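You operate a simulated robot arm through the tools that you are given. There is no shell and no other tool. Be economical: measure what you need, move in short steps, check, and stop when the job is done.

You run a simulated two-armed robot. Do the job below in one go: nothing can be reset, and whatever is moved stays where it is left.

## Task
Put the fine block away, brush the mat and fold the blue cloth.
Fine: fine block and hand brush end on their own mats; both hands lift the cloth, it ends in half on the green mat. Set down upright: fine sanding block. What is to be rubbed or washed off counts as gone when no trace of it is left.

It is judged by the outcome, as a careful person would: the job done as asked, and still so three seconds after it is handed in. It fails if anything else is knocked over, pushed out of place, dropped, spilled or broken. Flat cloth is picked up by pressing the open fingertips on it (5 to 10 N) and closing them slowly along it; thin cloth reads only 2 to 8 mm in the jaws.

## Robot
Two 7-joint arms with two-finger parallel grippers on one trunk, on a base that drives. Base frame: it is fixed to the floor where the robot stands at the start and does not move with it; the origin is under the middle of the robot, x ahead of it, y to its left, z up; the surface under the hand at the start is at about z = 780. Lengths are in mm, angles in rad, forces in N, time in s.
The left shoulder is at the start at [71, 156, 1005], the right one opposite. Places, roughly: sanding dust on the mat [500, 0, 800]; top of the green bench mat [600, 200, 800]; top of the mat of the fine sanding block [700, -400, 800]. Payload 3.91 kg a hand.
Tool frame (each hand has its own): the origin (TCP) lies between the finger pads and is the grasp point; the fingertips stand 30 mm ahead of it; z points along the fingers, y is the line along which they close. Largest opening 110 mm; finger width 20, thickness 10; the body of the gripper, 48 by 112 mm, starts 55 mm behind the TCP.
Orientation is that of the tool frame in the base frame, as [roll, pitch, yaw] about the fixed x, y, z axes, in that order (R = Rz(yaw) Ry(pitch) Rx(roll)). With the fingers straight down and closing along the base's y, the tool's x points along the base's -x, its y along +y and its z along -z.

## Interface
- The arms move only by the tool nudge_tool. It takes "left_plan", "right_plan" or both (then of equal length, played together; a hand with none holds still); each is a list of rows, each a list of 7 numbers: the shift along the base's x, y, z in units of 100 mm (1.0 is 100 mm), then the turn, a rotation vector about the base's x, y, z in units of 120 degrees (1.0 is 120 degrees), then the closure, from 0 (fully open) to 1 (shut). In form: [[tx, ty, tz, wx, wy, wz, fingers], ...]. A call has 1 to 20 rows; each row is the pose to reach, as a shift and turn from the pose commanded when the call began. A call with a number of a shift or a turn outside -1 to 1 is refused whole. A row lasts 0.2 s, in which the tool goes at most 50 mm and 0.15 rad; a call with a longer step from one row to the next is refused whole, and so is a gripper value outside its range. A pose out of reach is approached as far as the arm can. The call stops where the force on the tool passes 40 N (or 10 N more than at its start, if that is more) or the arm is blocked; 0.2 s more then pass. Each finger travels about 108 mm/s and halts on what it meets, pressing with about 34 N; the grip force reading is that of the motor and also rises with nothing between the fingers. The clock runs only during rows and for 0.2 s after the last one: add rows that repeat a pose to give the fingers time. It gives the time, the measured TCP pose, the force on the tool (base axes), the opening and the grip force at its end, in the units of the frame above (readings bear some noise), with the torque about the TCP (base axes, N m) and any sound that the robot's microphone picked up, and new pictures: "views" is both (left out), scene, wrist or none (wrist: the cameras of the hands that moved).
- Cameras (640 x 400 px; columns grow to the right, rows downward): "scene" is now at [122.5, 6.6, 1222.6]; the picture's right is [0.16, -0.99, -0.00], its down [-0.55, -0.09, -0.83] and it looks along [0.82, 0.14, -0.55] (base axes); focal length 214 px, centre (320, 200). "left" rides on the left gripper at [72, -17, -103] in its tool frame; the picture's right is [0.23, 0.97, 0.00], its down [-0.76, 0.18, -0.62] and it looks along [-0.61, 0.14, 0.78] (tool axes); focal length 222 px, centre (320, 200). "right" rides on the right gripper at [72, 17, -103] in its tool frame; the picture's right is [-0.23, 0.97, 0.00], its down [-0.76, -0.18, -0.62] and it looks along [-0.61, -0.14, 0.78] (tool axes); focal length 222 px, centre (320, 200). There is no depth. A picture from a camera that has moved, and an enlarged one, comes with that camera's place and axes in the base frame and with its lens. The place of the scene camera against the robot may be out by one fixed shift of up to 25 mm in any direction.
- move_column(by): slides the trunk up (or, below 0, down) by that many mm; the arms and the scene camera ride with it, the base frame stays. It gives what a move gives, with no picture.
- steer(legs): drives the robot by 1 to 6 legs, each [ahead, left, turn to the left] in mm, mm and rad, along the robot's own axes; the way and the turn of a leg run together, so that a leg with both is an arc; at most 1500 mm and 3.142 rad a leg. The arms and the cameras ride along, it lands a little off, and it stops where it bumps. It gives what a move gives, and a new picture of the scene camera.
- turn_head(pan, tilt): turns the head with the scene camera to pan (to the left, within 1.501 rad either way) and tilt (down, from -0.506 to 1.204), counted from straight ahead of the robot. It gives what a move gives, and a new picture of the scene camera.
- zoom(camera, box): a new picture of the part [left, top, right, bottom] of that camera's present view, enlarged. It takes no simulated time.
- close_job(): hands the job in; it is judged then, once.

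Work in short steps. Places have to be worked out from the pictures, the camera data and where the tool is seen: move nearer, look again, correct. Check each grasp and each placing, and mend what went wrong. You have 120 turns and 260 pictures in all, those below and enlarged ones among them. Open the grippers and draw the arms clear of the work before you hand the job in, unless the task says otherwise; then end with one line.

The tools are called as a command line: name --argument value ..., lists and objects as JSON in quotes. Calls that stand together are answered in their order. nudge_tool: Moves the arms, as the interface text tells. Its arguments: {"type":"object","properties":{"left_plan":{"type":"array","items":{"type":"array","items":{"type":"number"}}},"right_plan":{"type":"array","items":{"type":"array","items":{"type":"number"}}},"views":{"type":"string","enum":["both","scene","wrist","none"]}},"required":[]} The other tools are called the same way: move_column (by) slides the trunk up or down; steer (legs) drives the base; turn_head (pan, tilt) turns the head that bears the scene camera; zoom (camera, box) takes an enlarged picture of a part of a camera's view; close_job () hands the job in.

At the start:

```text
time_s: 0.0
left_tcp_pos: [609.0, 201.4, 1067.9]
left_tool_rot: [-3.141, -0.002, -3.141]
left_wrist_force: [0.4, -0.5, 0.0]
left_ft_torque: [-0.01, -0.01, -0.01]
left_grip_width: 110.1
left_finger_force: 0.0
right_tcp_pos: [641.7, -361.8, 1118.9]
right_tool_rot: [3.141, -0.001, 3.141]
right_wrist_force: [1.0, 0.0, -0.4]
right_ft_torque: [0.05, 0.0, -0.01]
right_grip_width: 110.2
right_finger_force: 0.0
trunk travel left (down, up): [-450.0, 490.0]
robot x, y, heading: [1.1, 1.7, -0.001]
head pan, tilt: [0.162, 0.586]
```

scene: 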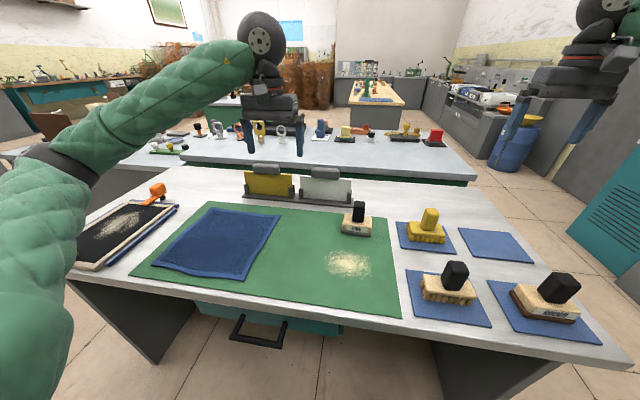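
right: 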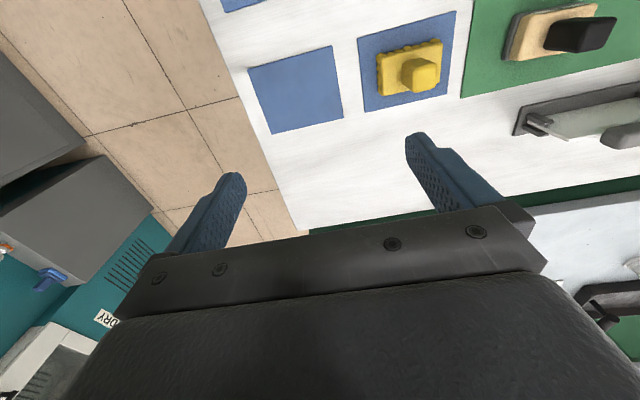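
left: 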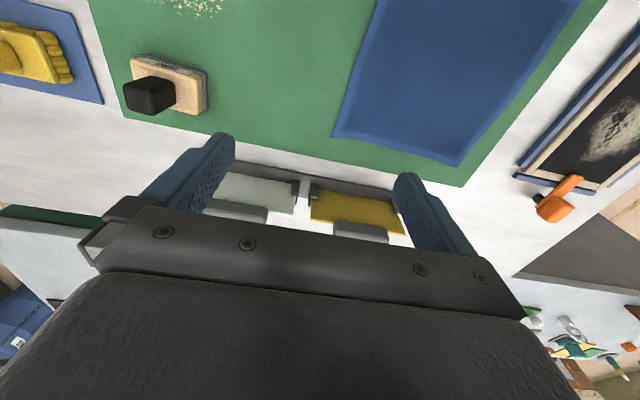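

The picture shows a green mat with a blue cloth, a block and dust, and four blue mats to the right. I enlarge these areas to tell the tools apart.

zoom --camera "scene" --box '[320, 180, 620, 350]'

zoom --camera "scene" --box '[70, 160, 400, 320]'

```text
2.13 times, centred on (470, 265) of scene
camera zoom: at [122.5, 6.6, 1222.6], right [0.16, -0.99, 0.0], down [-0.55, -0.09, -0.83], along [0.82, 0.14, -0.55], focal length 458 px, centre (0, 61)
```

zoom: 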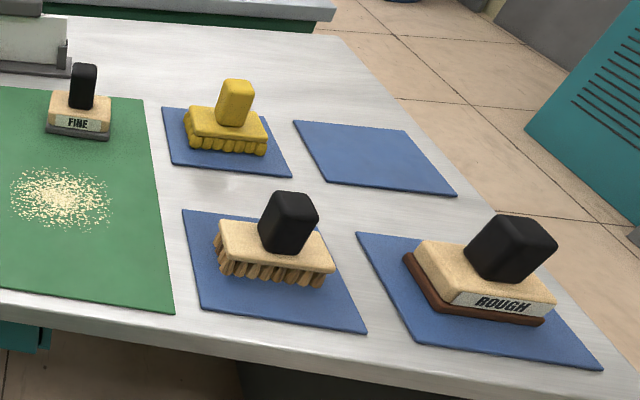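

```text
1.94 times, centred on (235, 240) of scene
camera zoom: at [122.5, 6.6, 1222.6], right [0.16, -0.99, 0.0], down [-0.55, -0.09, -0.83], along [0.82, 0.14, -0.55], focal length 416 px, centre (485, 122)
```

zoom: 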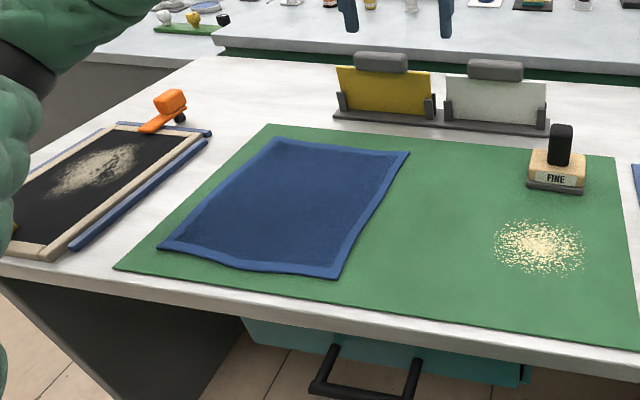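

The hand brush is the bristled one, with its own mat front right. The fine block stands on the green mat near x≈640, y≈-25, and the empty mat is near (650, -411). Brush and dust are at the inner edge of the reach, so I back off 130 mm.

steer --legs '[[-130, 0, 0]]'

```text
time_s: 1.3
left_tcp_pos: [472.9, 200.6, 1068.3]
left_tool_rot: [3.141, 0.001, -3.14]
left_wrist_force: [-0.8, 0.1, 0.4]
left_ft_torque: [0.0, -0.05, 0.03]
left_grip_width: 110.0
left_finger_force: 0.1
right_tcp_pos: [506.8, -361.8, 1119.9]
right_tool_rot: [-3.141, 0.001, -3.141]
right_wrist_force: [-0.7, -0.1, 0.6]
right_ft_torque: [0.01, -0.03, 0.01]
right_grip_width: 109.9
right_finger_force: 0.1
trunk travel left (down, up): [-450.0, 490.0]
robot x, y, heading: [-134.8, 1.0, -0.001]
head pan, tilt: [0.162, 0.586]
camera scene: at [-12.9, 6.7, 1222.9], right [0.16, -0.99, 0.0], down [-0.55, -0.09, -0.83], along [0.82, 0.14, -0.55], focal length 214 px, centre (320, 200)
```

scene: 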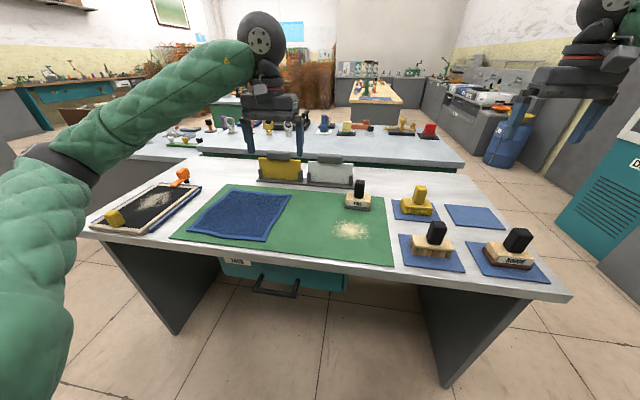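

Steering carries the hand quickly, so I drive left to bring the right hand level with the fine block.

steer --legs '[[20, 338, 0]]'

nudge_tool --right_plan '[[0.4, 0, -0.3, 0, 0, 0, 0], [0.8, 0, -0.6, 0, 0, 0, 0], [1, 0, -0.9, 0, 0, 0, 0]]'

```text
time_s: 3.5
left_tcp_pos: [492.6, 547.9, 1067.0]
left_tool_rot: [-3.14, 0.0, -3.134]
left_wrist_force: [0.5, -0.3, 0.0]
left_ft_torque: [-0.03, -0.02, -0.01]
left_grip_width: 109.9
left_finger_force: 0.1
right_tcp_pos: [529.9, -14.7, 1118.9]
right_tool_rot: [-3.141, -0.001, -3.137]
right_wrist_force: [-0.8, 0.1, -0.3]
right_ft_torque: [-0.01, 0.0, -0.02]
right_grip_width: 109.8
right_finger_force: 0.1
trunk travel left (down, up): [-450.0, 490.0]
robot x, y, heading: [-115.3, 348.0, 0.005]
head pan, tilt: [0.162, 0.586]
camera scene: at [7.8, 351.6, 1222.6], right [0.17, -0.99, 0.0], down [-0.55, -0.09, -0.83], along [0.82, 0.14, -0.55], focal length 214 px, centre (320, 200)
```

scene: 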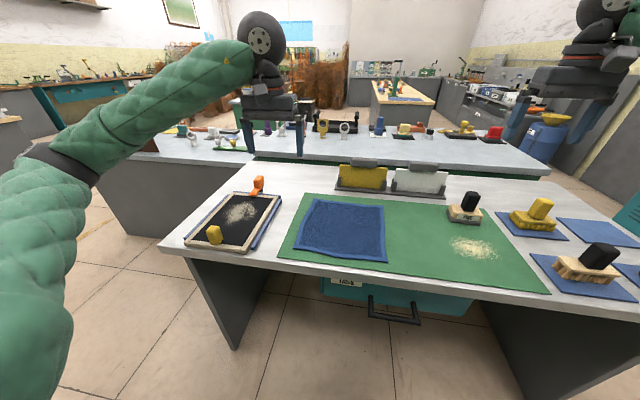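

```text
time_s: 4.3
left_tcp_pos: [493.3, 546.5, 1067.3]
left_tool_rot: [-3.142, -0.001, -3.135]
left_wrist_force: [0.1, 0.7, 0.7]
left_ft_torque: [0.01, 0.03, 0.0]
left_grip_width: 109.7
left_finger_force: 0.0
right_tcp_pos: [632.3, -16.4, 1024.8]
right_tool_rot: [-3.141, 0.001, -3.135]
right_wrist_force: [0.9, 0.1, -0.4]
right_ft_torque: [0.0, 0.01, -0.02]
right_grip_width: 109.9
right_finger_force: 0.1
trunk travel left (down, up): [-450.0, 490.0]
robot x, y, heading: [-113.2, 342.0, 0.003]
head pan, tilt: [0.162, 0.586]
camera scene: at [8.7, 350.1, 1222.5], right [0.17, -0.99, 0.0], down [-0.55, -0.09, -0.83], along [0.82, 0.14, -0.55], focal length 214 px, centre (320, 200)
camera right: at [559.5, -1.6, 1129.5], right [0.22, 0.97, 0.0], down [0.76, -0.17, 0.62], along [0.61, -0.14, -0.78], focal length 222 px, centre (320, 200)
```

scene: 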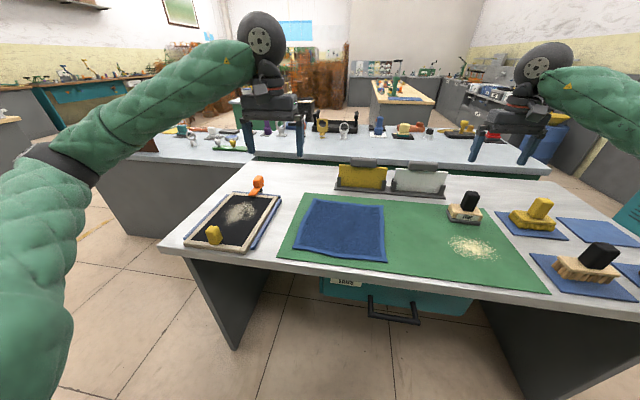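
right: 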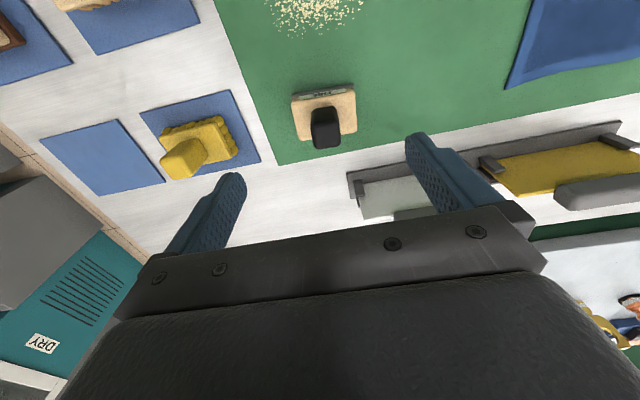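

From the wrist camera the fine block stands at about (667, -22), with its handle top near z 870. I move above it, with the fingertips still clear.

nudge_tool --right_plan '[[0.35, -0.06, -0.3, 0, 0, 0, 0.3], [0.35, -0.06, -0.7, 0, 0, 0, 0.3], [0.35, -0.06, -0.9, 0, 0, 0, 0.3]]'

zoom --camera "scene" --box '[400, 140, 560, 240]'

```text
time_s: 5.1
left_tcp_pos: [494.7, 547.6, 1067.2]
left_tool_rot: [3.141, -0.003, -3.135]
left_wrist_force: [-0.4, -0.7, 0.2]
left_ft_torque: [0.01, -0.01, -0.01]
left_grip_width: 109.5
left_finger_force: 0.1
right_tcp_pos: [666.6, -21.4, 936.9]
right_tool_rot: [-3.141, -0.002, -3.136]
right_wrist_force: [-0.2, 0.6, 0.0]
right_ft_torque: [0.01, 0.03, 0.01]
right_grip_width: 77.3
right_finger_force: 0.1
trunk travel left (down, up): [-450.0, 490.0]
robot x, y, heading: [-112.2, 343.9, 0.011]
head pan, tilt: [0.162, 0.586]
camera scene: at [8.6, 350.6, 1222.5], right [0.17, -0.99, 0.0], down [-0.55, -0.09, -0.83], along [0.82, 0.14, -0.55], focal length 214 px, centre (320, 200)
camera right: at [594.9, -6.5, 1041.3], right [0.22, 0.98, 0.0], down [0.76, -0.17, 0.62], along [0.61, -0.14, -0.78], focal length 222 px, centre (320, 200)
```

scene: 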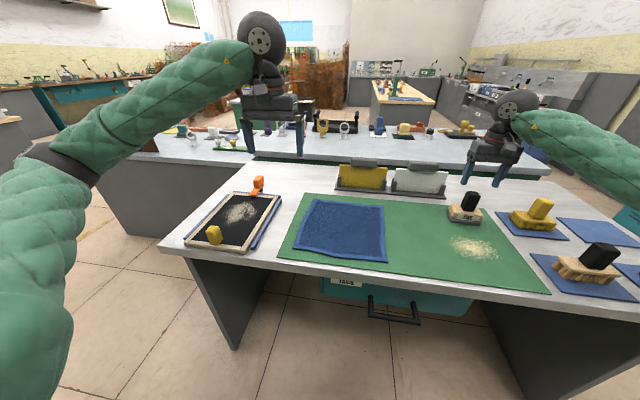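
right: 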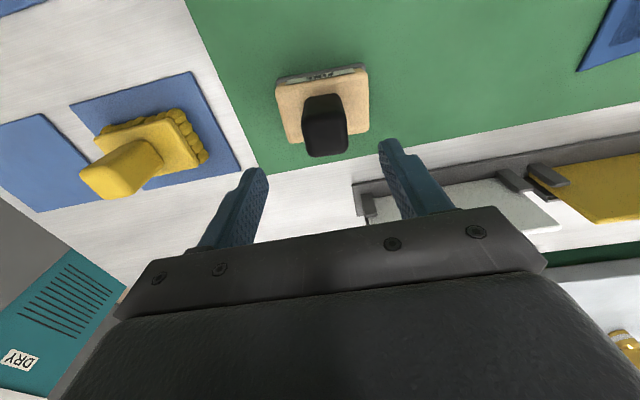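

```text
4.00 times, centred on (480, 190) of scene
camera zoom: at [8.6, 350.6, 1222.5], right [0.17, -0.99, 0.0], down [-0.55, -0.09, -0.83], along [0.82, 0.14, -0.55], focal length 858 px, centre (-320, 240)
```

zoom: 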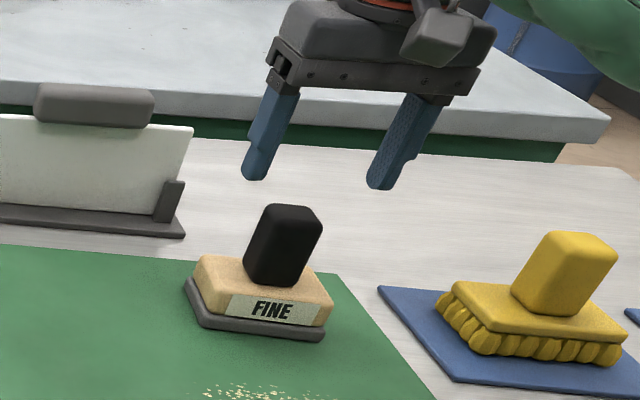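

The handle axis is at about (661, -18), with its top near z 880. I go down to z≈866 and close.

nudge_tool --right_plan '[[-0.06, 0.03, -0.2, 0, 0, 0, 0.3], [-0.06, 0.03, -0.5, 0, 0, 0, 0.3], [-0.06, 0.03, -0.7, 0, 0, 0, 0.3], [-0.06, 0.03, -0.7, 0, 0, 0, 0.5], [-0.06, 0.03, -0.7, 0, 0, 0, 0.7], [-0.06, 0.03, -0.7, 0, 0, 0, 0.9], [-0.06, 0.03, -0.7, 0, 0, 0, 0.9]]'

zoom --camera "scene" --box '[400, 140, 560, 240]'

```text
time_s: 6.7
left_tcp_pos: [491.9, 546.3, 1067.0]
left_tool_rot: [-3.141, 0.0, -3.133]
left_wrist_force: [0.1, 0.0, -0.2]
left_ft_torque: [0.0, -0.01, 0.01]
left_grip_width: 109.8
left_finger_force: 0.0
right_tcp_pos: [659.2, -17.1, 868.3]
right_tool_rot: [-3.141, -0.001, -3.135]
right_wrist_force: [-0.3, 1.8, 1.9]
right_ft_torque: [0.06, 0.0, -0.1]
right_grip_width: 33.6
right_finger_force: 33.7
trunk travel left (down, up): [-450.0, 490.0]
robot x, y, heading: [-118.6, 342.7, 0.007]
head pan, tilt: [0.162, 0.586]
camera scene: at [7.6, 350.7, 1222.7], right [0.17, -0.99, 0.0], down [-0.55, -0.09, -0.83], along [0.82, 0.14, -0.55], focal length 214 px, centre (320, 200)
camera right: at [586.9, -2.4, 972.2], right [0.22, 0.98, 0.0], down [0.76, -0.17, 0.62], along [0.61, -0.14, -0.78], focal length 222 px, centre (320, 200)
```

scene: 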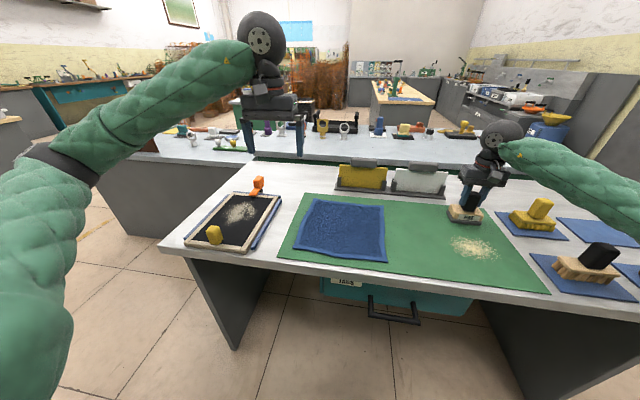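
right: 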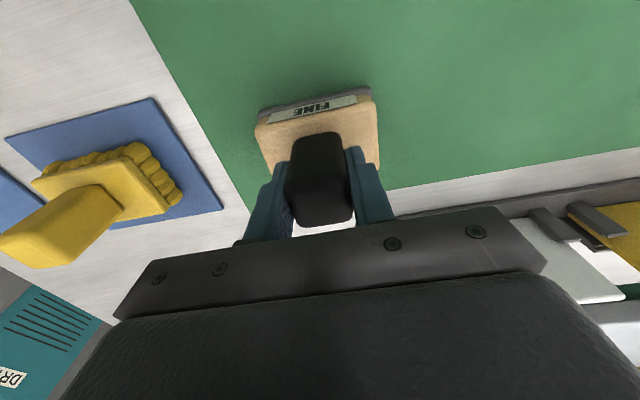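

```text
4.00 times, centred on (480, 190) of scene
camera zoom: at [7.6, 350.7, 1222.7], right [0.17, -0.99, 0.0], down [-0.55, -0.09, -0.83], along [0.82, 0.14, -0.55], focal length 858 px, centre (-320, 240)
```

zoom: 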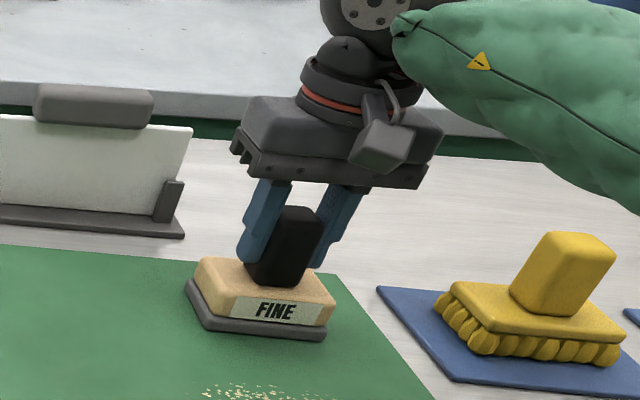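

The handle is gripped at 33.6 mm. I raise the trunk by 150 mm to clear the yellow tool, then drive right to bring the block over its mat.

move_column --by 150

steer --legs '[[0, -395, 0]]'

zoom --camera "right" --box '[0, 0, 640, 400]'

```text
time_s: 8.5
left_tcp_pos: [493.4, 546.2, 1216.9]
left_tool_rot: [3.141, 0.0, -3.134]
left_wrist_force: [-1.2, 0.0, 0.0]
left_ft_torque: [0.01, 0.0, -0.03]
left_grip_width: 109.8
left_finger_force: 0.0
right_tcp_pos: [658.8, -18.2, 1017.1]
right_tool_rot: [-3.141, 0.0, -3.134]
right_wrist_force: [-0.5, 0.2, -2.5]
right_ft_torque: [-0.01, -0.01, 0.01]
right_grip_width: 33.8
right_finger_force: 34.2
trunk travel left (down, up): [-600.0, 340.0]
robot x, y, heading: [-113.1, 344.2, 0.003]
head pan, tilt: [0.162, 0.586]
```

```text
time_s: 11.0
left_tcp_pos: [495.0, 146.3, 1216.6]
left_tool_rot: [3.14, 0.001, -3.138]
left_wrist_force: [0.0, 0.0, 0.6]
left_ft_torque: [0.01, -0.02, -0.03]
left_grip_width: 110.3
left_finger_force: 0.1
right_tcp_pos: [659.7, -418.4, 1017.2]
right_tool_rot: [3.141, 0.001, -3.136]
right_wrist_force: [0.1, -0.5, -1.3]
right_ft_torque: [0.01, 0.02, -0.03]
right_grip_width: 33.6
right_finger_force: 34.4
trunk travel left (down, up): [-600.0, 340.0]
robot x, y, heading: [-114.1, -53.6, -0.001]
head pan, tilt: [0.162, 0.586]
camera scene: at [9.7, -48.7, 1372.6], right [0.16, -0.99, 0.0], down [-0.55, -0.09, -0.83], along [0.82, 0.14, -0.55], focal length 214 px, centre (320, 200)
```

scene: 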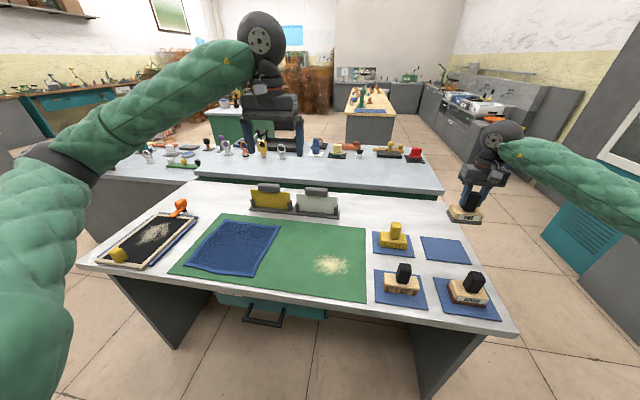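

```text
1.00 times, centred on (320, 200) of right (not enlarged: the box is as wide or as high as the picture)
camera zoom: at [587.9, -403.5, 1121.6], right [0.22, 0.97, 0.0], down [0.76, -0.18, 0.62], along [0.61, -0.14, -0.78], focal length 222 px, centre (320, 200)
```

zoom: 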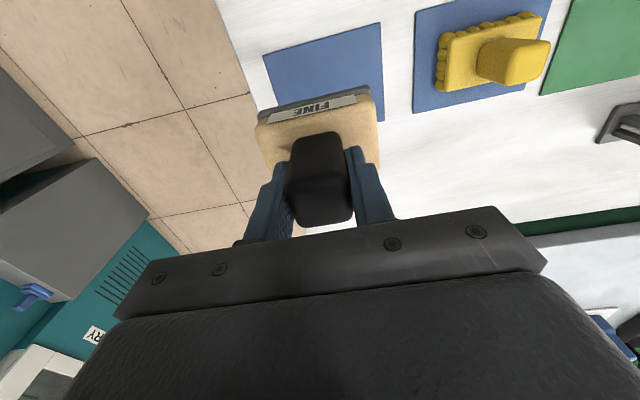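

The mat spans x 604–724 and y -481 to -333, so its centre is (664, -407). I correct the position and lower the block 100 mm.

nudge_tool --right_plan '[[0.04, 0.11, -0.3, 0, 0, 0, 0.9], [0.04, 0.11, -0.6, 0, 0, 0, 0.9], [0.04, 0.11, -1, 0, 0, 0, 0.9], [0.04, 0.11, -1, 0, 0, 0, 0.9]]' --views "wrist"

zoom --camera "scene" --box '[340, 160, 540, 320]'

```text
time_s: 12.0
left_tcp_pos: [494.7, 147.8, 1217.8]
left_tool_rot: [-3.141, -0.001, -3.138]
left_wrist_force: [0.8, 0.0, -1.1]
left_ft_torque: [0.01, 0.04, -0.01]
left_grip_width: 109.9
left_finger_force: 0.0
right_tcp_pos: [664.1, -407.6, 919.3]
right_tool_rot: [3.141, 0.001, -3.136]
right_wrist_force: [0.3, 0.6, -1.6]
right_ft_torque: [-0.01, -0.01, -0.02]
right_grip_width: 33.7
right_finger_force: 34.3
trunk travel left (down, up): [-600.0, 340.0]
robot x, y, heading: [-116.2, -54.4, 0.002]
head pan, tilt: [0.162, 0.586]
camera right: at [592.3, -391.4, 1022.4], right [0.22, 0.97, 0.0], down [0.76, -0.18, 0.62], along [0.61, -0.14, -0.78], focal length 222 px, centre (320, 200)
```

right: 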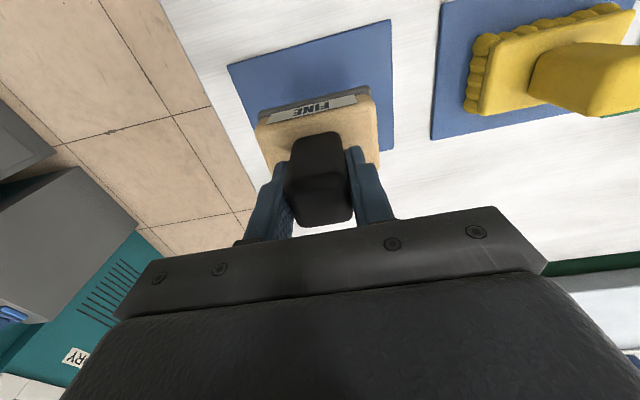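

```text
2.50 times, centred on (440, 240) of scene
camera zoom: at [9.2, -47.6, 1372.7], right [0.16, -0.99, 0.0], down [-0.55, -0.09, -0.83], along [0.82, 0.14, -0.55], focal length 536 px, centre (20, 100)
```

zoom: 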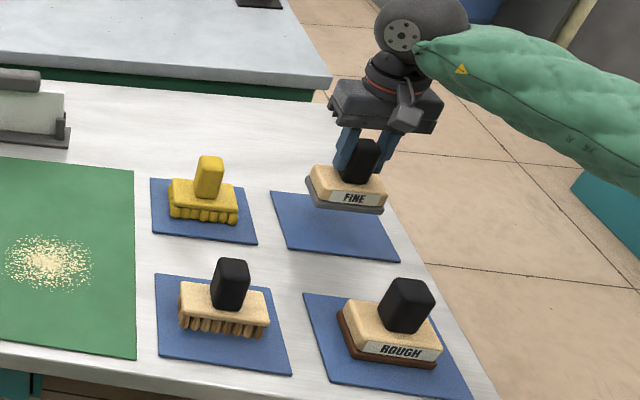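

The alignment is confirmed, so I lower to about z 868 until light contact.

nudge_tool --right_plan '[[0, 0, -0.25, 0, 0, 0, 0.9], [0, 0, -0.42, 0, 0, 0, 0.9], [0, 0, -0.48, 0, 0, 0, 0.9], [0, 0, -0.51, 0, 0, 0, 0.9], [0, 0, -0.52, 0, 0, 0, 0.9]]' --views "wrist"

zoom --camera "scene" --box '[340, 160, 540, 320]'

```text
time_s: 13.2
left_tcp_pos: [493.1, 147.3, 1218.4]
left_tool_rot: [-3.14, 0.002, -3.137]
left_wrist_force: [0.4, 0.2, 0.4]
left_ft_torque: [0.01, 0.03, 0.03]
left_grip_width: 110.2
left_finger_force: 0.1
right_tcp_pos: [664.3, -408.3, 870.9]
right_tool_rot: [-3.141, 0.006, -3.14]
right_wrist_force: [3.0, -0.3, 30.5]
right_ft_torque: [-0.01, 0.4, -0.1]
right_grip_width: 33.8
right_finger_force: 34.2
trunk travel left (down, up): [-600.0, 340.0]
robot x, y, heading: [-113.2, -55.6, 0.004]
head pan, tilt: [0.162, 0.586]
camera right: at [591.7, -391.9, 973.7], right [0.23, 0.97, 0.0], down [0.76, -0.18, 0.63], along [0.61, -0.14, -0.78], focal length 222 px, centre (320, 200)
```

right: 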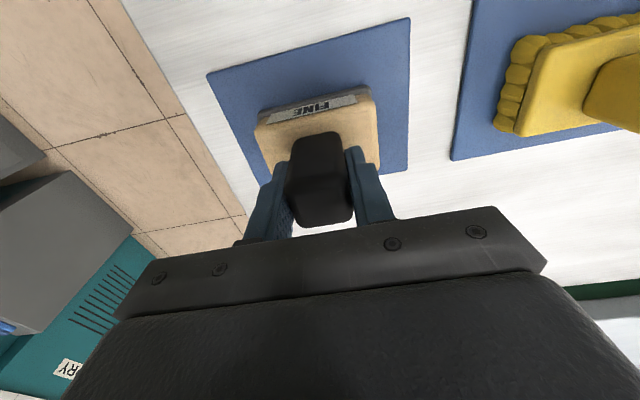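

```text
2.50 times, centred on (440, 240) of scene
camera zoom: at [7.5, -46.7, 1373.3], right [0.16, -0.99, 0.0], down [-0.55, -0.09, -0.83], along [0.82, 0.14, -0.55], focal length 536 px, centre (20, 100)
```

zoom: 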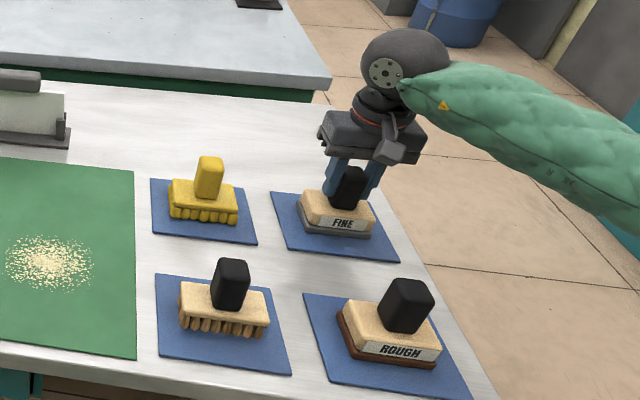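

The block has landed with about 30 N of contact. I ease off a little, open and rise.

nudge_tool --right_plan '[[0, 0, 0.02, 0, 0, 0, 0.9], [0, 0, 0.02, 0, 0, 0, 0.7], [0, 0, 0.02, 0, 0, 0, 0.5], [0, 0, 0.02, 0, 0, 0, 0.3], [0, 0, 0.02, 0, 0, 0, 0.3], [0, 0, 0.3, 0, 0, 0, 0.3], [0, 0, 0.7, 0, 0, 0, 0.3], [0, 0, 1, 0, 0, 0, 0.3]]' --views "both"

```text
time_s: 15.0
left_tcp_pos: [494.4, 147.5, 1218.9]
left_tool_rot: [3.142, -0.001, -3.139]
left_wrist_force: [0.0, 0.6, -0.5]
left_ft_torque: [-0.05, 0.02, 0.03]
left_grip_width: 110.0
left_finger_force: 0.1
right_tcp_pos: [663.3, -408.4, 965.0]
right_tool_rot: [-3.141, -0.001, -3.139]
right_wrist_force: [-0.3, -0.4, 0.3]
right_ft_torque: [-0.01, 0.02, 0.02]
right_grip_width: 76.8
right_finger_force: 0.0
trunk travel left (down, up): [-600.0, 340.0]
robot x, y, heading: [-115.3, -55.6, -0.0]
head pan, tilt: [0.162, 0.586]
camera scene: at [9.3, -47.5, 1372.6], right [0.16, -0.99, 0.0], down [-0.55, -0.09, -0.83], along [0.82, 0.14, -0.55], focal length 214 px, centre (320, 200)
camera right: at [591.0, -392.2, 1069.2], right [0.22, 0.97, 0.0], down [0.76, -0.18, 0.62], along [0.61, -0.14, -0.78], focal length 222 px, centre (320, 200)
```

scene: 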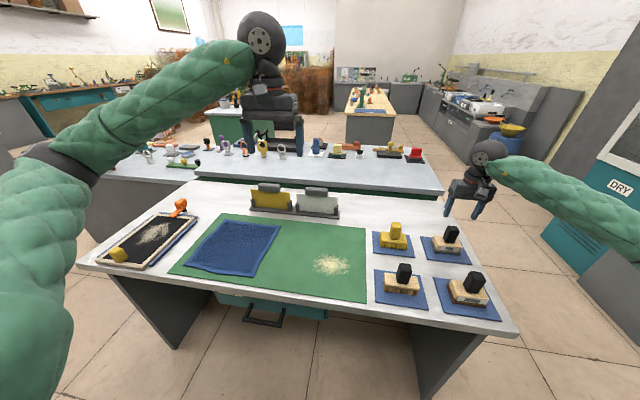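
right: 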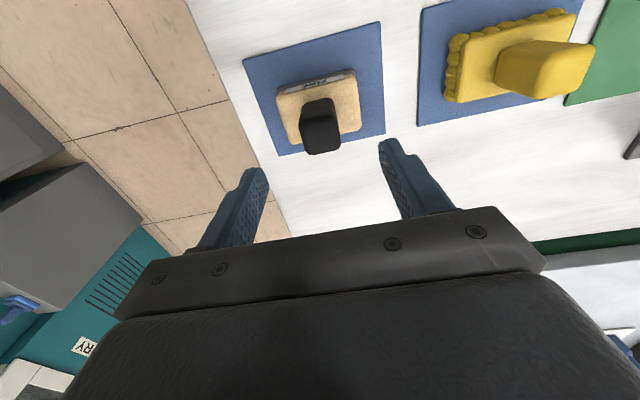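

The block sits upright on its mat. The hand brush is near (470, -228), so I drive back and left to bring the right hand above it.

steer --legs '[[-200, 178, 0]]'

zoom --camera "right" --box '[0, 0, 640, 400]'

```text
time_s: 16.9
left_tcp_pos: [294.2, 318.4, 1216.8]
left_tool_rot: [-3.14, 0.001, 3.139]
left_wrist_force: [0.5, -0.3, 0.2]
left_ft_torque: [-0.04, -0.02, 0.01]
left_grip_width: 110.2
left_finger_force: 0.0
right_tcp_pos: [459.2, -236.5, 966.3]
right_tool_rot: [-3.141, 0.0, 3.141]
right_wrist_force: [-0.5, -0.1, -0.1]
right_ft_torque: [-0.04, 0.0, 0.04]
right_grip_width: 76.9
right_finger_force: 0.0
trunk travel left (down, up): [-600.0, 340.0]
robot x, y, heading: [-311.7, 118.0, -0.003]
head pan, tilt: [0.162, 0.586]
camera scene: at [-192.5, 127.1, 1372.7], right [0.16, -0.99, 0.0], down [-0.55, -0.09, -0.83], along [0.82, 0.13, -0.55], focal length 214 px, centre (320, 200)
```

scene: 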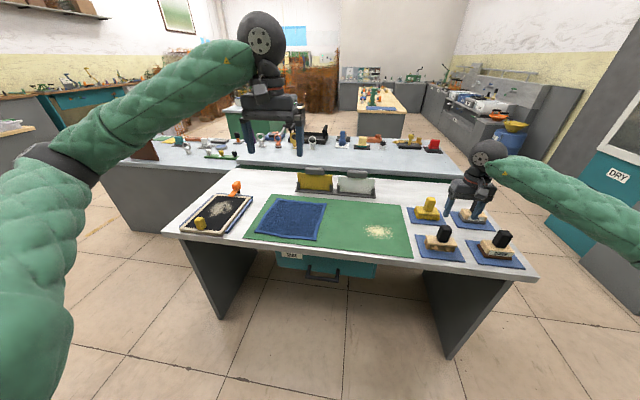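

```text
1.00 times, centred on (320, 200) of right (not enlarged: the box is as wide or as high as the picture)
camera zoom: at [387.7, -220.7, 1069.5], right [0.23, 0.97, 0.0], down [0.76, -0.18, 0.62], along [0.61, -0.14, -0.78], focal length 222 px, centre (320, 200)
```

zoom: 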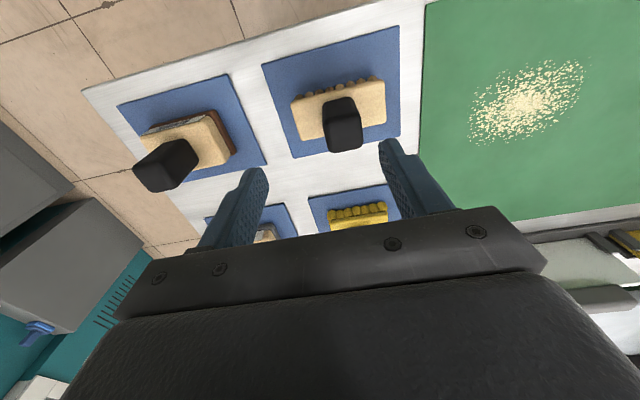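

By comparison with the fine block's view, the brush handle is at about (464, -216), 20 mm to the left of the hand. I move over, descend and close.

nudge_tool --right_plan '[[0.04, 0.2, -0.1, 0, 0, 0, 0.3], [0.04, 0.2, -0.4, 0, 0, 0, 0.3], [0.04, 0.2, -0.7, 0, 0, 0, 0.3], [0.04, 0.2, -0.92, 0, 0, 0, 0.3], [0.04, 0.2, -0.92, 0, 0, 0, 0.3]]' --views "wrist"

zoom --camera "scene" --box '[390, 180, 550, 280]'

```text
time_s: 18.1
left_tcp_pos: [294.5, 317.9, 1217.4]
left_tool_rot: [-3.141, 0.002, 3.139]
left_wrist_force: [-0.2, 0.2, 0.3]
left_ft_torque: [0.0, 0.04, -0.02]
left_grip_width: 110.0
left_finger_force: 0.1
right_tcp_pos: [464.2, -217.2, 873.6]
right_tool_rot: [3.14, 0.001, 3.138]
right_wrist_force: [-0.1, 0.0, 0.0]
right_ft_torque: [0.0, 0.04, 0.0]
right_grip_width: 77.3
right_finger_force: 0.1
trunk travel left (down, up): [-600.0, 340.0]
robot x, y, heading: [-316.9, 118.2, -0.007]
head pan, tilt: [0.162, 0.586]
camera right: at [392.4, -201.6, 976.8], right [0.23, 0.97, 0.0], down [0.76, -0.18, 0.62], along [0.61, -0.14, -0.78], focal length 222 px, centre (320, 200)
```

right: 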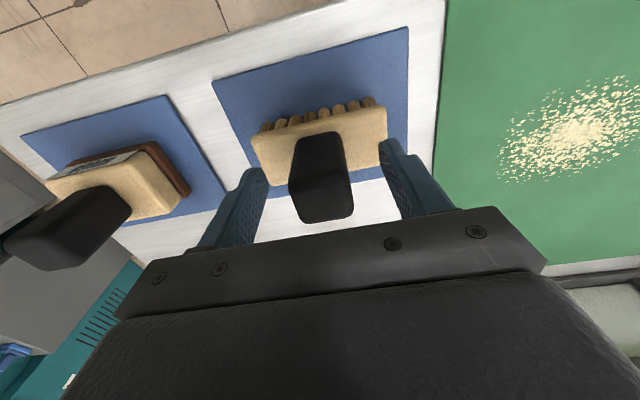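

```text
4.00 times, centred on (470, 230) of scene
camera zoom: at [-191.5, 126.5, 1372.6], right [0.16, -0.99, 0.0], down [-0.55, -0.09, -0.83], along [0.82, 0.13, -0.55], focal length 858 px, centre (-280, 80)
```

zoom: 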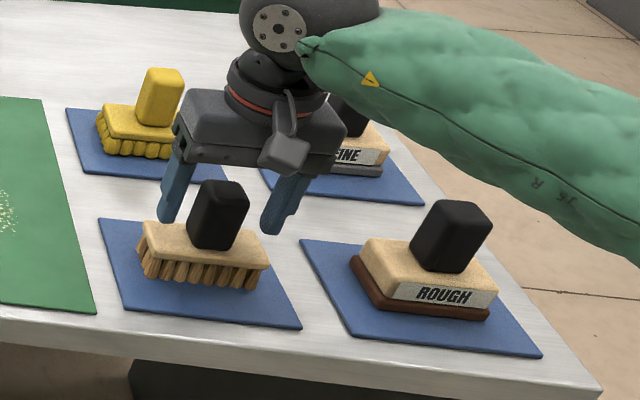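

The fingers straddle the handle well. I close and lift 60 mm.

nudge_tool --right_plan '[[0, 0, -0.04, 0, 0, 0, 0.5], [0, 0, -0.04, 0, 0, 0, 0.7], [0, 0, -0.04, 0, 0, 0, 0.9], [0, 0, -0.04, 0, 0, 0, 0.9], [0, 0, 0.2, 0, 0, 0, 0.9], [0, 0, 0.56, 0, 0, 0, 0.9]]' --views "wrist"

zoom --camera "scene" --box '[340, 180, 500, 280]'

```text
time_s: 19.5
left_tcp_pos: [295.3, 319.7, 1216.4]
left_tool_rot: [3.141, 0.001, 3.14]
left_wrist_force: [-0.6, 0.1, 0.0]
left_ft_torque: [-0.02, 0.02, 0.02]
left_grip_width: 109.9
left_finger_force: 0.1
right_tcp_pos: [464.6, -217.1, 928.6]
right_tool_rot: [3.14, 0.0, 3.14]
right_wrist_force: [0.3, 0.3, -1.6]
right_ft_torque: [-0.02, -0.02, 0.0]
right_grip_width: 33.6
right_finger_force: 33.6
trunk travel left (down, up): [-600.0, 340.0]
robot x, y, heading: [-316.3, 118.6, 0.001]
head pan, tilt: [0.162, 0.586]
camera right: at [393.1, -201.6, 1033.1], right [0.23, 0.97, 0.0], down [0.76, -0.18, 0.62], along [0.61, -0.14, -0.78], focal length 222 px, centre (320, 200)
```

right: 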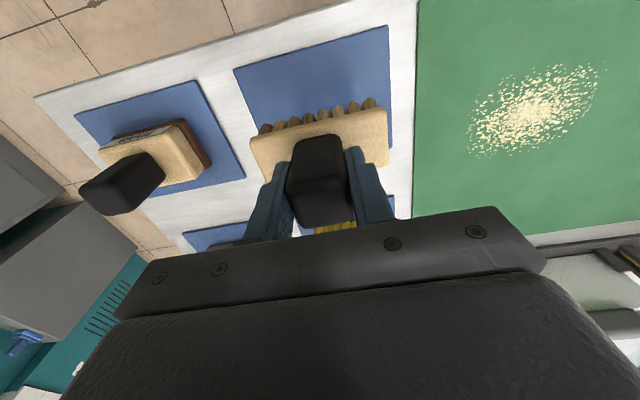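

```text
4.00 times, centred on (420, 230) of scene
camera zoom: at [-191.8, 126.7, 1372.6], right [0.16, -0.99, 0.0], down [-0.55, -0.09, -0.83], along [0.82, 0.13, -0.55], focal length 858 px, centre (-80, 80)
```

zoom: 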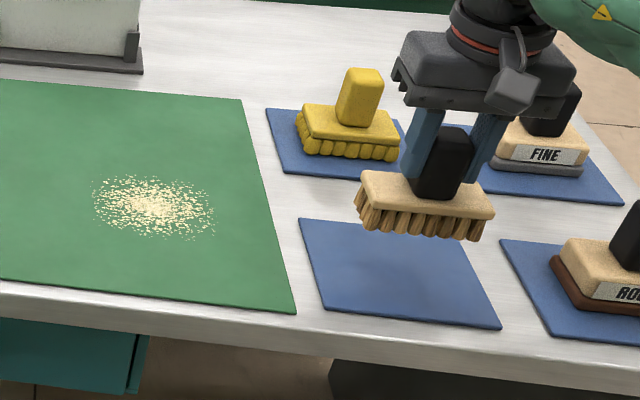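

The brush is held. The dust spans about x 475–578 and y -55 to 68. I drive left to bring the brush over its near right part.

steer --legs '[[0, 177, 0]]'

nudge_tool --right_plan '[[0, 0, -0.2, 0, 0, 0, 0.9], [0, 0, -0.4, 0, 0, 0, 0.9]]' --views "wrist"

```text
time_s: 20.9
left_tcp_pos: [296.2, 497.8, 1216.8]
left_tool_rot: [-3.14, 0.001, 3.141]
left_wrist_force: [0.2, 0.4, -1.5]
left_ft_torque: [-0.04, 0.01, 0.01]
left_grip_width: 110.0
left_finger_force: 0.0
right_tcp_pos: [465.7, -39.3, 928.3]
right_tool_rot: [-3.141, 0.0, 3.139]
right_wrist_force: [0.0, -0.1, -1.0]
right_ft_torque: [-0.02, 0.01, -0.04]
right_grip_width: 33.6
right_finger_force: 33.9
trunk travel left (down, up): [-600.0, 340.0]
robot x, y, heading: [-312.9, 298.0, -0.001]
head pan, tilt: [0.162, 0.586]
camera scene: at [-190.9, 305.8, 1372.6], right [0.16, -0.99, 0.0], down [-0.55, -0.09, -0.83], along [0.82, 0.13, -0.55], focal length 214 px, centre (320, 200)
```

scene: 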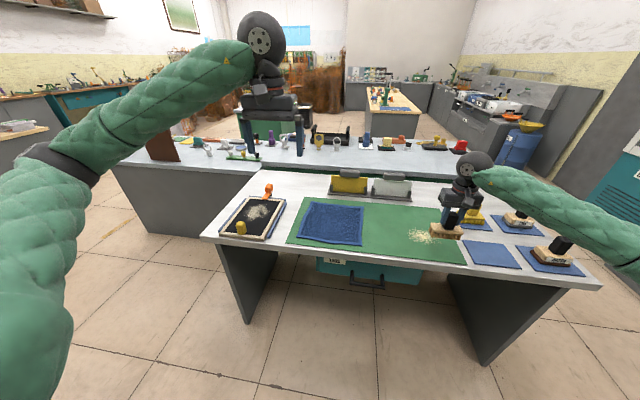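

```text
time_s: 21.6
left_tcp_pos: [295.3, 495.9, 1217.5]
left_tool_rot: [-3.141, 0.0, 3.14]
left_wrist_force: [-0.4, 0.5, -0.4]
left_ft_torque: [0.01, 0.03, -0.03]
left_grip_width: 110.3
left_finger_force: 0.1
right_tcp_pos: [466.7, -39.9, 888.8]
right_tool_rot: [3.141, -0.001, 3.139]
right_wrist_force: [0.2, -0.6, -1.2]
right_ft_torque: [-0.02, 0.01, 0.0]
right_grip_width: 33.8
right_finger_force: 33.6
trunk travel left (down, up): [-600.0, 340.0]
robot x, y, heading: [-313.7, 295.6, -0.005]
head pan, tilt: [0.162, 0.586]
camera right: at [394.1, -23.7, 993.5], right [0.23, 0.97, 0.0], down [0.76, -0.18, 0.62], along [0.61, -0.14, -0.78], focal length 222 px, centre (320, 200)
```

right: 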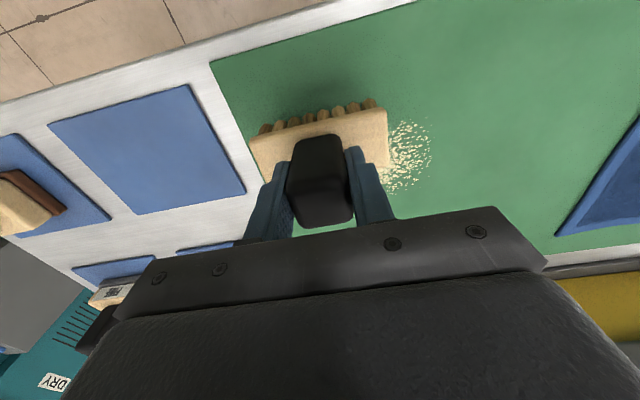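

The brush is above the mat with its bottom about 20 mm up. I lower until contact.

nudge_tool --right_plan '[[0, 0, -0.16, 0, 0, 0, 0.9], [0, 0, -0.19, 0, 0, 0, 0.9], [0, 0, -0.2, 0, 0, 0, 0.9], [0, 0, -0.2, 0, 0, 0, 0.9]]' --views "none"

```text
time_s: 22.6
left_tcp_pos: [296.1, 496.7, 1217.8]
left_tool_rot: [3.14, 0.001, 3.139]
left_wrist_force: [0.4, -0.9, -0.3]
left_ft_torque: [-0.03, 0.0, -0.01]
left_grip_width: 109.9
left_finger_force: 0.1
right_tcp_pos: [465.8, -39.8, 869.9]
right_tool_rot: [-3.14, -0.001, 3.141]
right_wrist_force: [-0.4, 0.0, -1.4]
right_ft_torque: [0.0, 0.01, -0.03]
right_grip_width: 33.3
right_finger_force: 34.1
trunk travel left (down, up): [-600.0, 340.0]
robot x, y, heading: [-313.5, 300.1, -0.004]
head pan, tilt: [0.162, 0.586]
```

No contact yet at z 870, so I go lower in 1 mm steps.

nudge_tool --right_plan '[[0, 0, -0.01, 0, 0, 0, 0.9], [0, 0, -0.02, 0, 0, 0, 0.9], [0, 0, -0.03, 0, 0, 0, 0.9], [0, 0, -0.03, 0, 0, 0, 0.9]]' --views "none"

```text
time_s: 23.6
left_tcp_pos: [295.3, 496.8, 1217.5]
left_tool_rot: [-3.141, 0.0, 3.14]
left_wrist_force: [1.1, -0.4, 0.1]
left_ft_torque: [0.01, 0.04, -0.01]
left_grip_width: 110.1
left_finger_force: 0.1
right_tcp_pos: [465.4, -40.0, 867.4]
right_tool_rot: [3.141, 0.001, 3.14]
right_wrist_force: [-0.2, -0.5, 6.3]
right_ft_torque: [-0.09, 0.18, 0.01]
right_grip_width: 33.4
right_finger_force: 34.1
trunk travel left (down, up): [-600.0, 340.0]
robot x, y, heading: [-315.9, 296.3, -0.003]
head pan, tilt: [0.162, 0.586]
```

Contact is 6 N. I press 1 mm more and sweep a boustrophedon over the dust.

nudge_tool --right_plan '[[0.25, 0, -0.01, 0, 0, 0, 0.9], [0.5, 0, -0.01, 0, 0, 0, 0.9], [0.75, 0, -0.01, 0, 0, 0, 0.9], [1, 0, -0.01, 0, 0, 0, 0.9], [1, 0.35, -0.01, 0, 0, 0, 0.9], [0.75, 0.35, -0.01, 0, 0, 0, 0.9], [0.5, 0.35, -0.01, 0, 0, 0, 0.9], [0.25, 0.35, -0.01, 0, 0, 0, 0.9], [0, 0.35, -0.01, 0, 0, 0, 0.9], [0, 0.7, -0.01, 0, 0, 0, 0.9], [0.25, 0.7, -0.01, 0, 0, 0, 0.9], [0.5, 0.7, -0.01, 0, 0, 0, 0.9], [0.75, 0.7, -0.01, 0, 0, 0, 0.9], [1, 0.7, -0.01, 0, 0, 0, 0.9], [1, 1, -0.01, 0, 0, 0, 0.9], [0.75, 1, -0.01, 0, 0, 0, 0.9], [0.5, 1, -0.01, 0, 0, 0, 0.9], [0.25, 1, -0.01, 0, 0, 0, 0.9], [0, 1, -0.01, 0, 0, 0, 0.9]]' --views "both"

zoom --camera "scene" --box '[360, 190, 480, 265]'

```text
time_s: 27.6
left_tcp_pos: [295.4, 497.9, 1217.8]
left_tool_rot: [3.141, -0.001, 3.139]
left_wrist_force: [0.9, -0.8, -0.1]
left_ft_torque: [-0.01, 0.0, -0.01]
left_grip_width: 110.3
left_finger_force: 0.0
right_tcp_pos: [465.3, 60.3, 866.0]
right_tool_rot: [3.141, 0.003, 3.14]
right_wrist_force: [15.2, 0.8, 26.0]
right_ft_torque: [0.02, -0.72, 0.05]
right_grip_width: 33.6
right_finger_force: 33.8
trunk travel left (down, up): [-600.0, 340.0]
robot x, y, heading: [-313.5, 297.6, -0.002]
head pan, tilt: [0.162, 0.586]
camera scene: at [-192.1, 304.6, 1372.8], right [0.16, -0.99, 0.0], down [-0.55, -0.09, -0.83], along [0.82, 0.13, -0.55], focal length 214 px, centre (320, 200)
camera right: at [392.9, 76.6, 970.5], right [0.23, 0.97, 0.0], down [0.76, -0.18, 0.62], along [0.61, -0.14, -0.78], focal length 222 px, centre (320, 200)
```

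scene: 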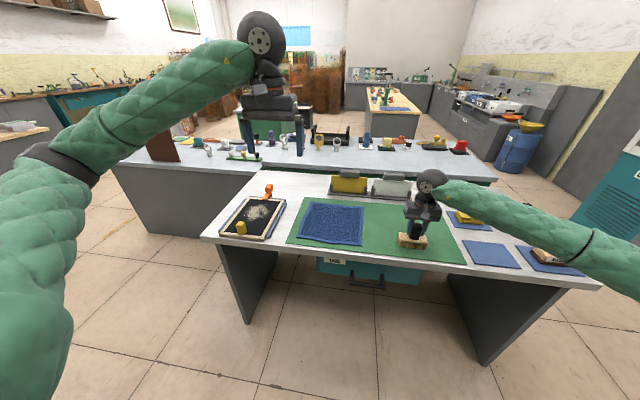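
right: 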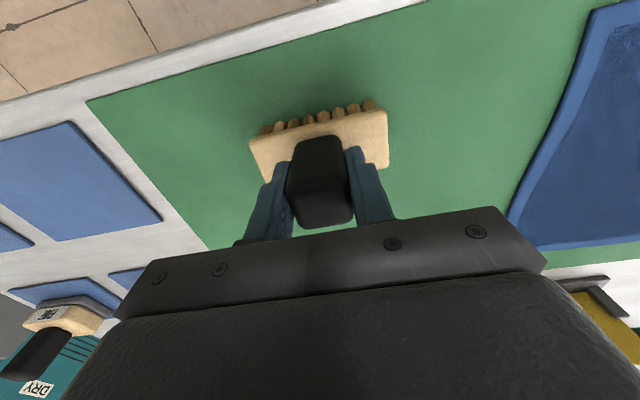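

```text
5.33 times, centred on (420, 228) of scene
camera zoom: at [-192.1, 304.6, 1372.8], right [0.16, -0.99, 0.0], down [-0.55, -0.09, -0.83], along [0.82, 0.13, -0.55], focal length 1144 px, centre (-213, 53)
```

zoom: 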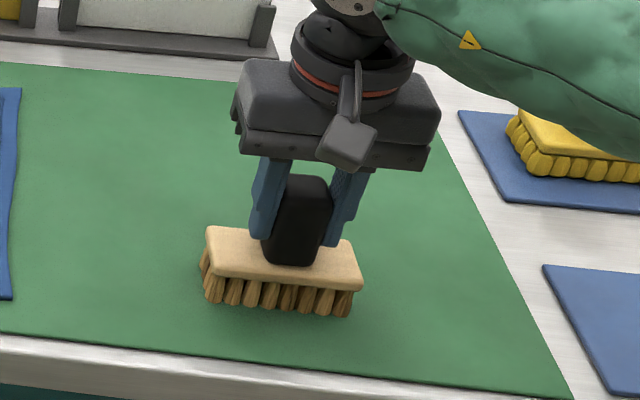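

The dust looks gone. I lift and look at the ground under and behind the brush.

nudge_tool --right_plan '[[0, 0, 0.3, 0, 0, 0, 0.9], [0, 0, 0.7, 0, 0, 0, 0.9], [0, -0.3, 0.7, 0, 0, 0, 0.9], [0, -0.7, 0.7, 0, 0, 0, 0.9], [0, -1, 0.7, 0, 0, 0, 0.9]]' --views "none"

steer --legs '[[0, -177, 0]]'

zoom --camera "scene" --box '[320, 190, 440, 265]'

zoom --camera "right" --box '[0, 0, 640, 400]'

```text
time_s: 28.8
left_tcp_pos: [295.7, 496.9, 1216.3]
left_tool_rot: [3.141, 0.001, 3.141]
left_wrist_force: [-1.0, -0.3, 0.5]
left_ft_torque: [-0.02, 0.0, 0.01]
left_grip_width: 109.9
left_finger_force: 0.1
right_tcp_pos: [468.4, -38.1, 933.6]
right_tool_rot: [3.139, -0.001, 3.141]
right_wrist_force: [0.4, 0.6, -1.7]
right_ft_torque: [0.02, 0.02, 0.0]
right_grip_width: 33.9
right_finger_force: 34.1
trunk travel left (down, up): [-600.0, 340.0]
robot x, y, heading: [-314.5, 296.1, -0.006]
head pan, tilt: [0.162, 0.586]
```

```text
time_s: 30.2
left_tcp_pos: [295.8, 316.9, 1216.9]
left_tool_rot: [3.14, 0.0, 3.138]
left_wrist_force: [-0.2, 0.3, 0.5]
left_ft_torque: [0.06, -0.01, -0.01]
left_grip_width: 110.0
left_finger_force: 0.0
right_tcp_pos: [466.3, -217.9, 934.2]
right_tool_rot: [3.14, 0.0, 3.138]
right_wrist_force: [0.6, 0.1, -2.2]
right_ft_torque: [-0.02, 0.02, 0.0]
right_grip_width: 33.5
right_finger_force: 34.6
trunk travel left (down, up): [-600.0, 340.0]
robot x, y, heading: [-315.2, 120.6, -0.008]
head pan, tilt: [0.162, 0.586]
camera scene: at [-191.4, 125.2, 1372.6], right [0.16, -0.99, 0.0], down [-0.55, -0.09, -0.83], along [0.82, 0.13, -0.55], focal length 214 px, centre (320, 200)
```

scene: 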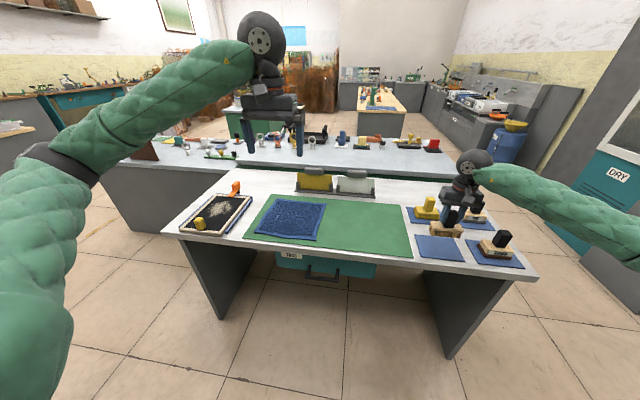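

```text
5.33 times, centred on (380, 228) of scene
camera zoom: at [-191.4, 125.2, 1372.6], right [0.16, -0.99, 0.0], down [-0.55, -0.09, -0.83], along [0.82, 0.13, -0.55], focal length 1144 px, centre (0, 53)
```

zoom: 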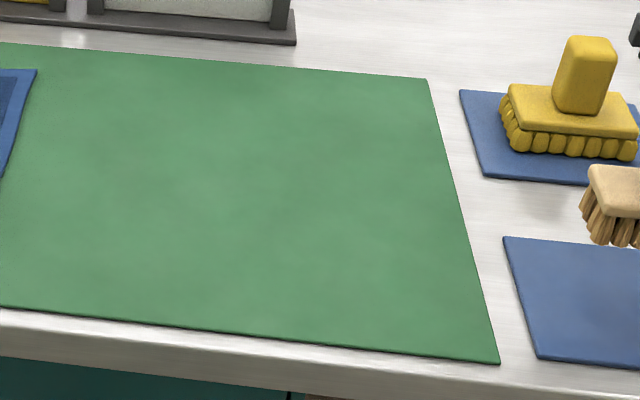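

```text
1.00 times, centred on (320, 200) of right (not enlarged: the box is as wide or as high as the picture)
camera zoom: at [394.6, -202.4, 1038.0], right [0.23, 0.97, 0.0], down [0.76, -0.18, 0.62], along [0.61, -0.14, -0.78], focal length 222 px, centre (320, 200)
```

zoom: 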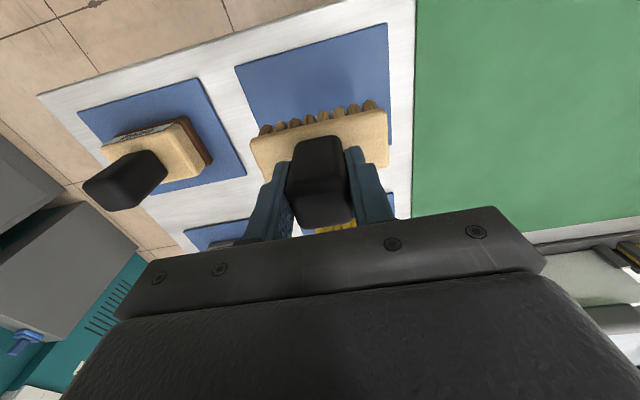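

No dust is left, and the brush is back over its mat. I lower it to contact, release and rise.

nudge_tool --right_plan '[[0.02, 0, -0.3, 0, 0, 0, 0.9], [0.02, 0, -0.55, 0, 0, 0, 0.9], [0.02, 0, -0.63, 0, 0, 0, 0.9], [0.02, 0, -0.65, 0, 0, 0, 0.9], [0.02, 0, -0.66, 0, 0, 0, 0.9], [0.02, 0, -0.66, 0, 0, 0, 0.9]]' --views "none"

```text
time_s: 31.6
left_tcp_pos: [295.1, 319.0, 1217.7]
left_tool_rot: [-3.14, 0.0, 3.138]
left_wrist_force: [0.0, -0.9, 0.5]
left_ft_torque: [-0.03, -0.03, 0.04]
left_grip_width: 110.0
left_finger_force: 0.1
right_tcp_pos: [467.9, -215.6, 867.7]
right_tool_rot: [-3.141, -0.001, 3.137]
right_wrist_force: [-0.6, 0.8, 2.5]
right_ft_torque: [-0.09, 0.13, -0.04]
right_grip_width: 33.6
right_finger_force: 34.4
trunk travel left (down, up): [-600.0, 340.0]
robot x, y, heading: [-313.7, 119.4, -0.006]
head pan, tilt: [0.162, 0.586]
```

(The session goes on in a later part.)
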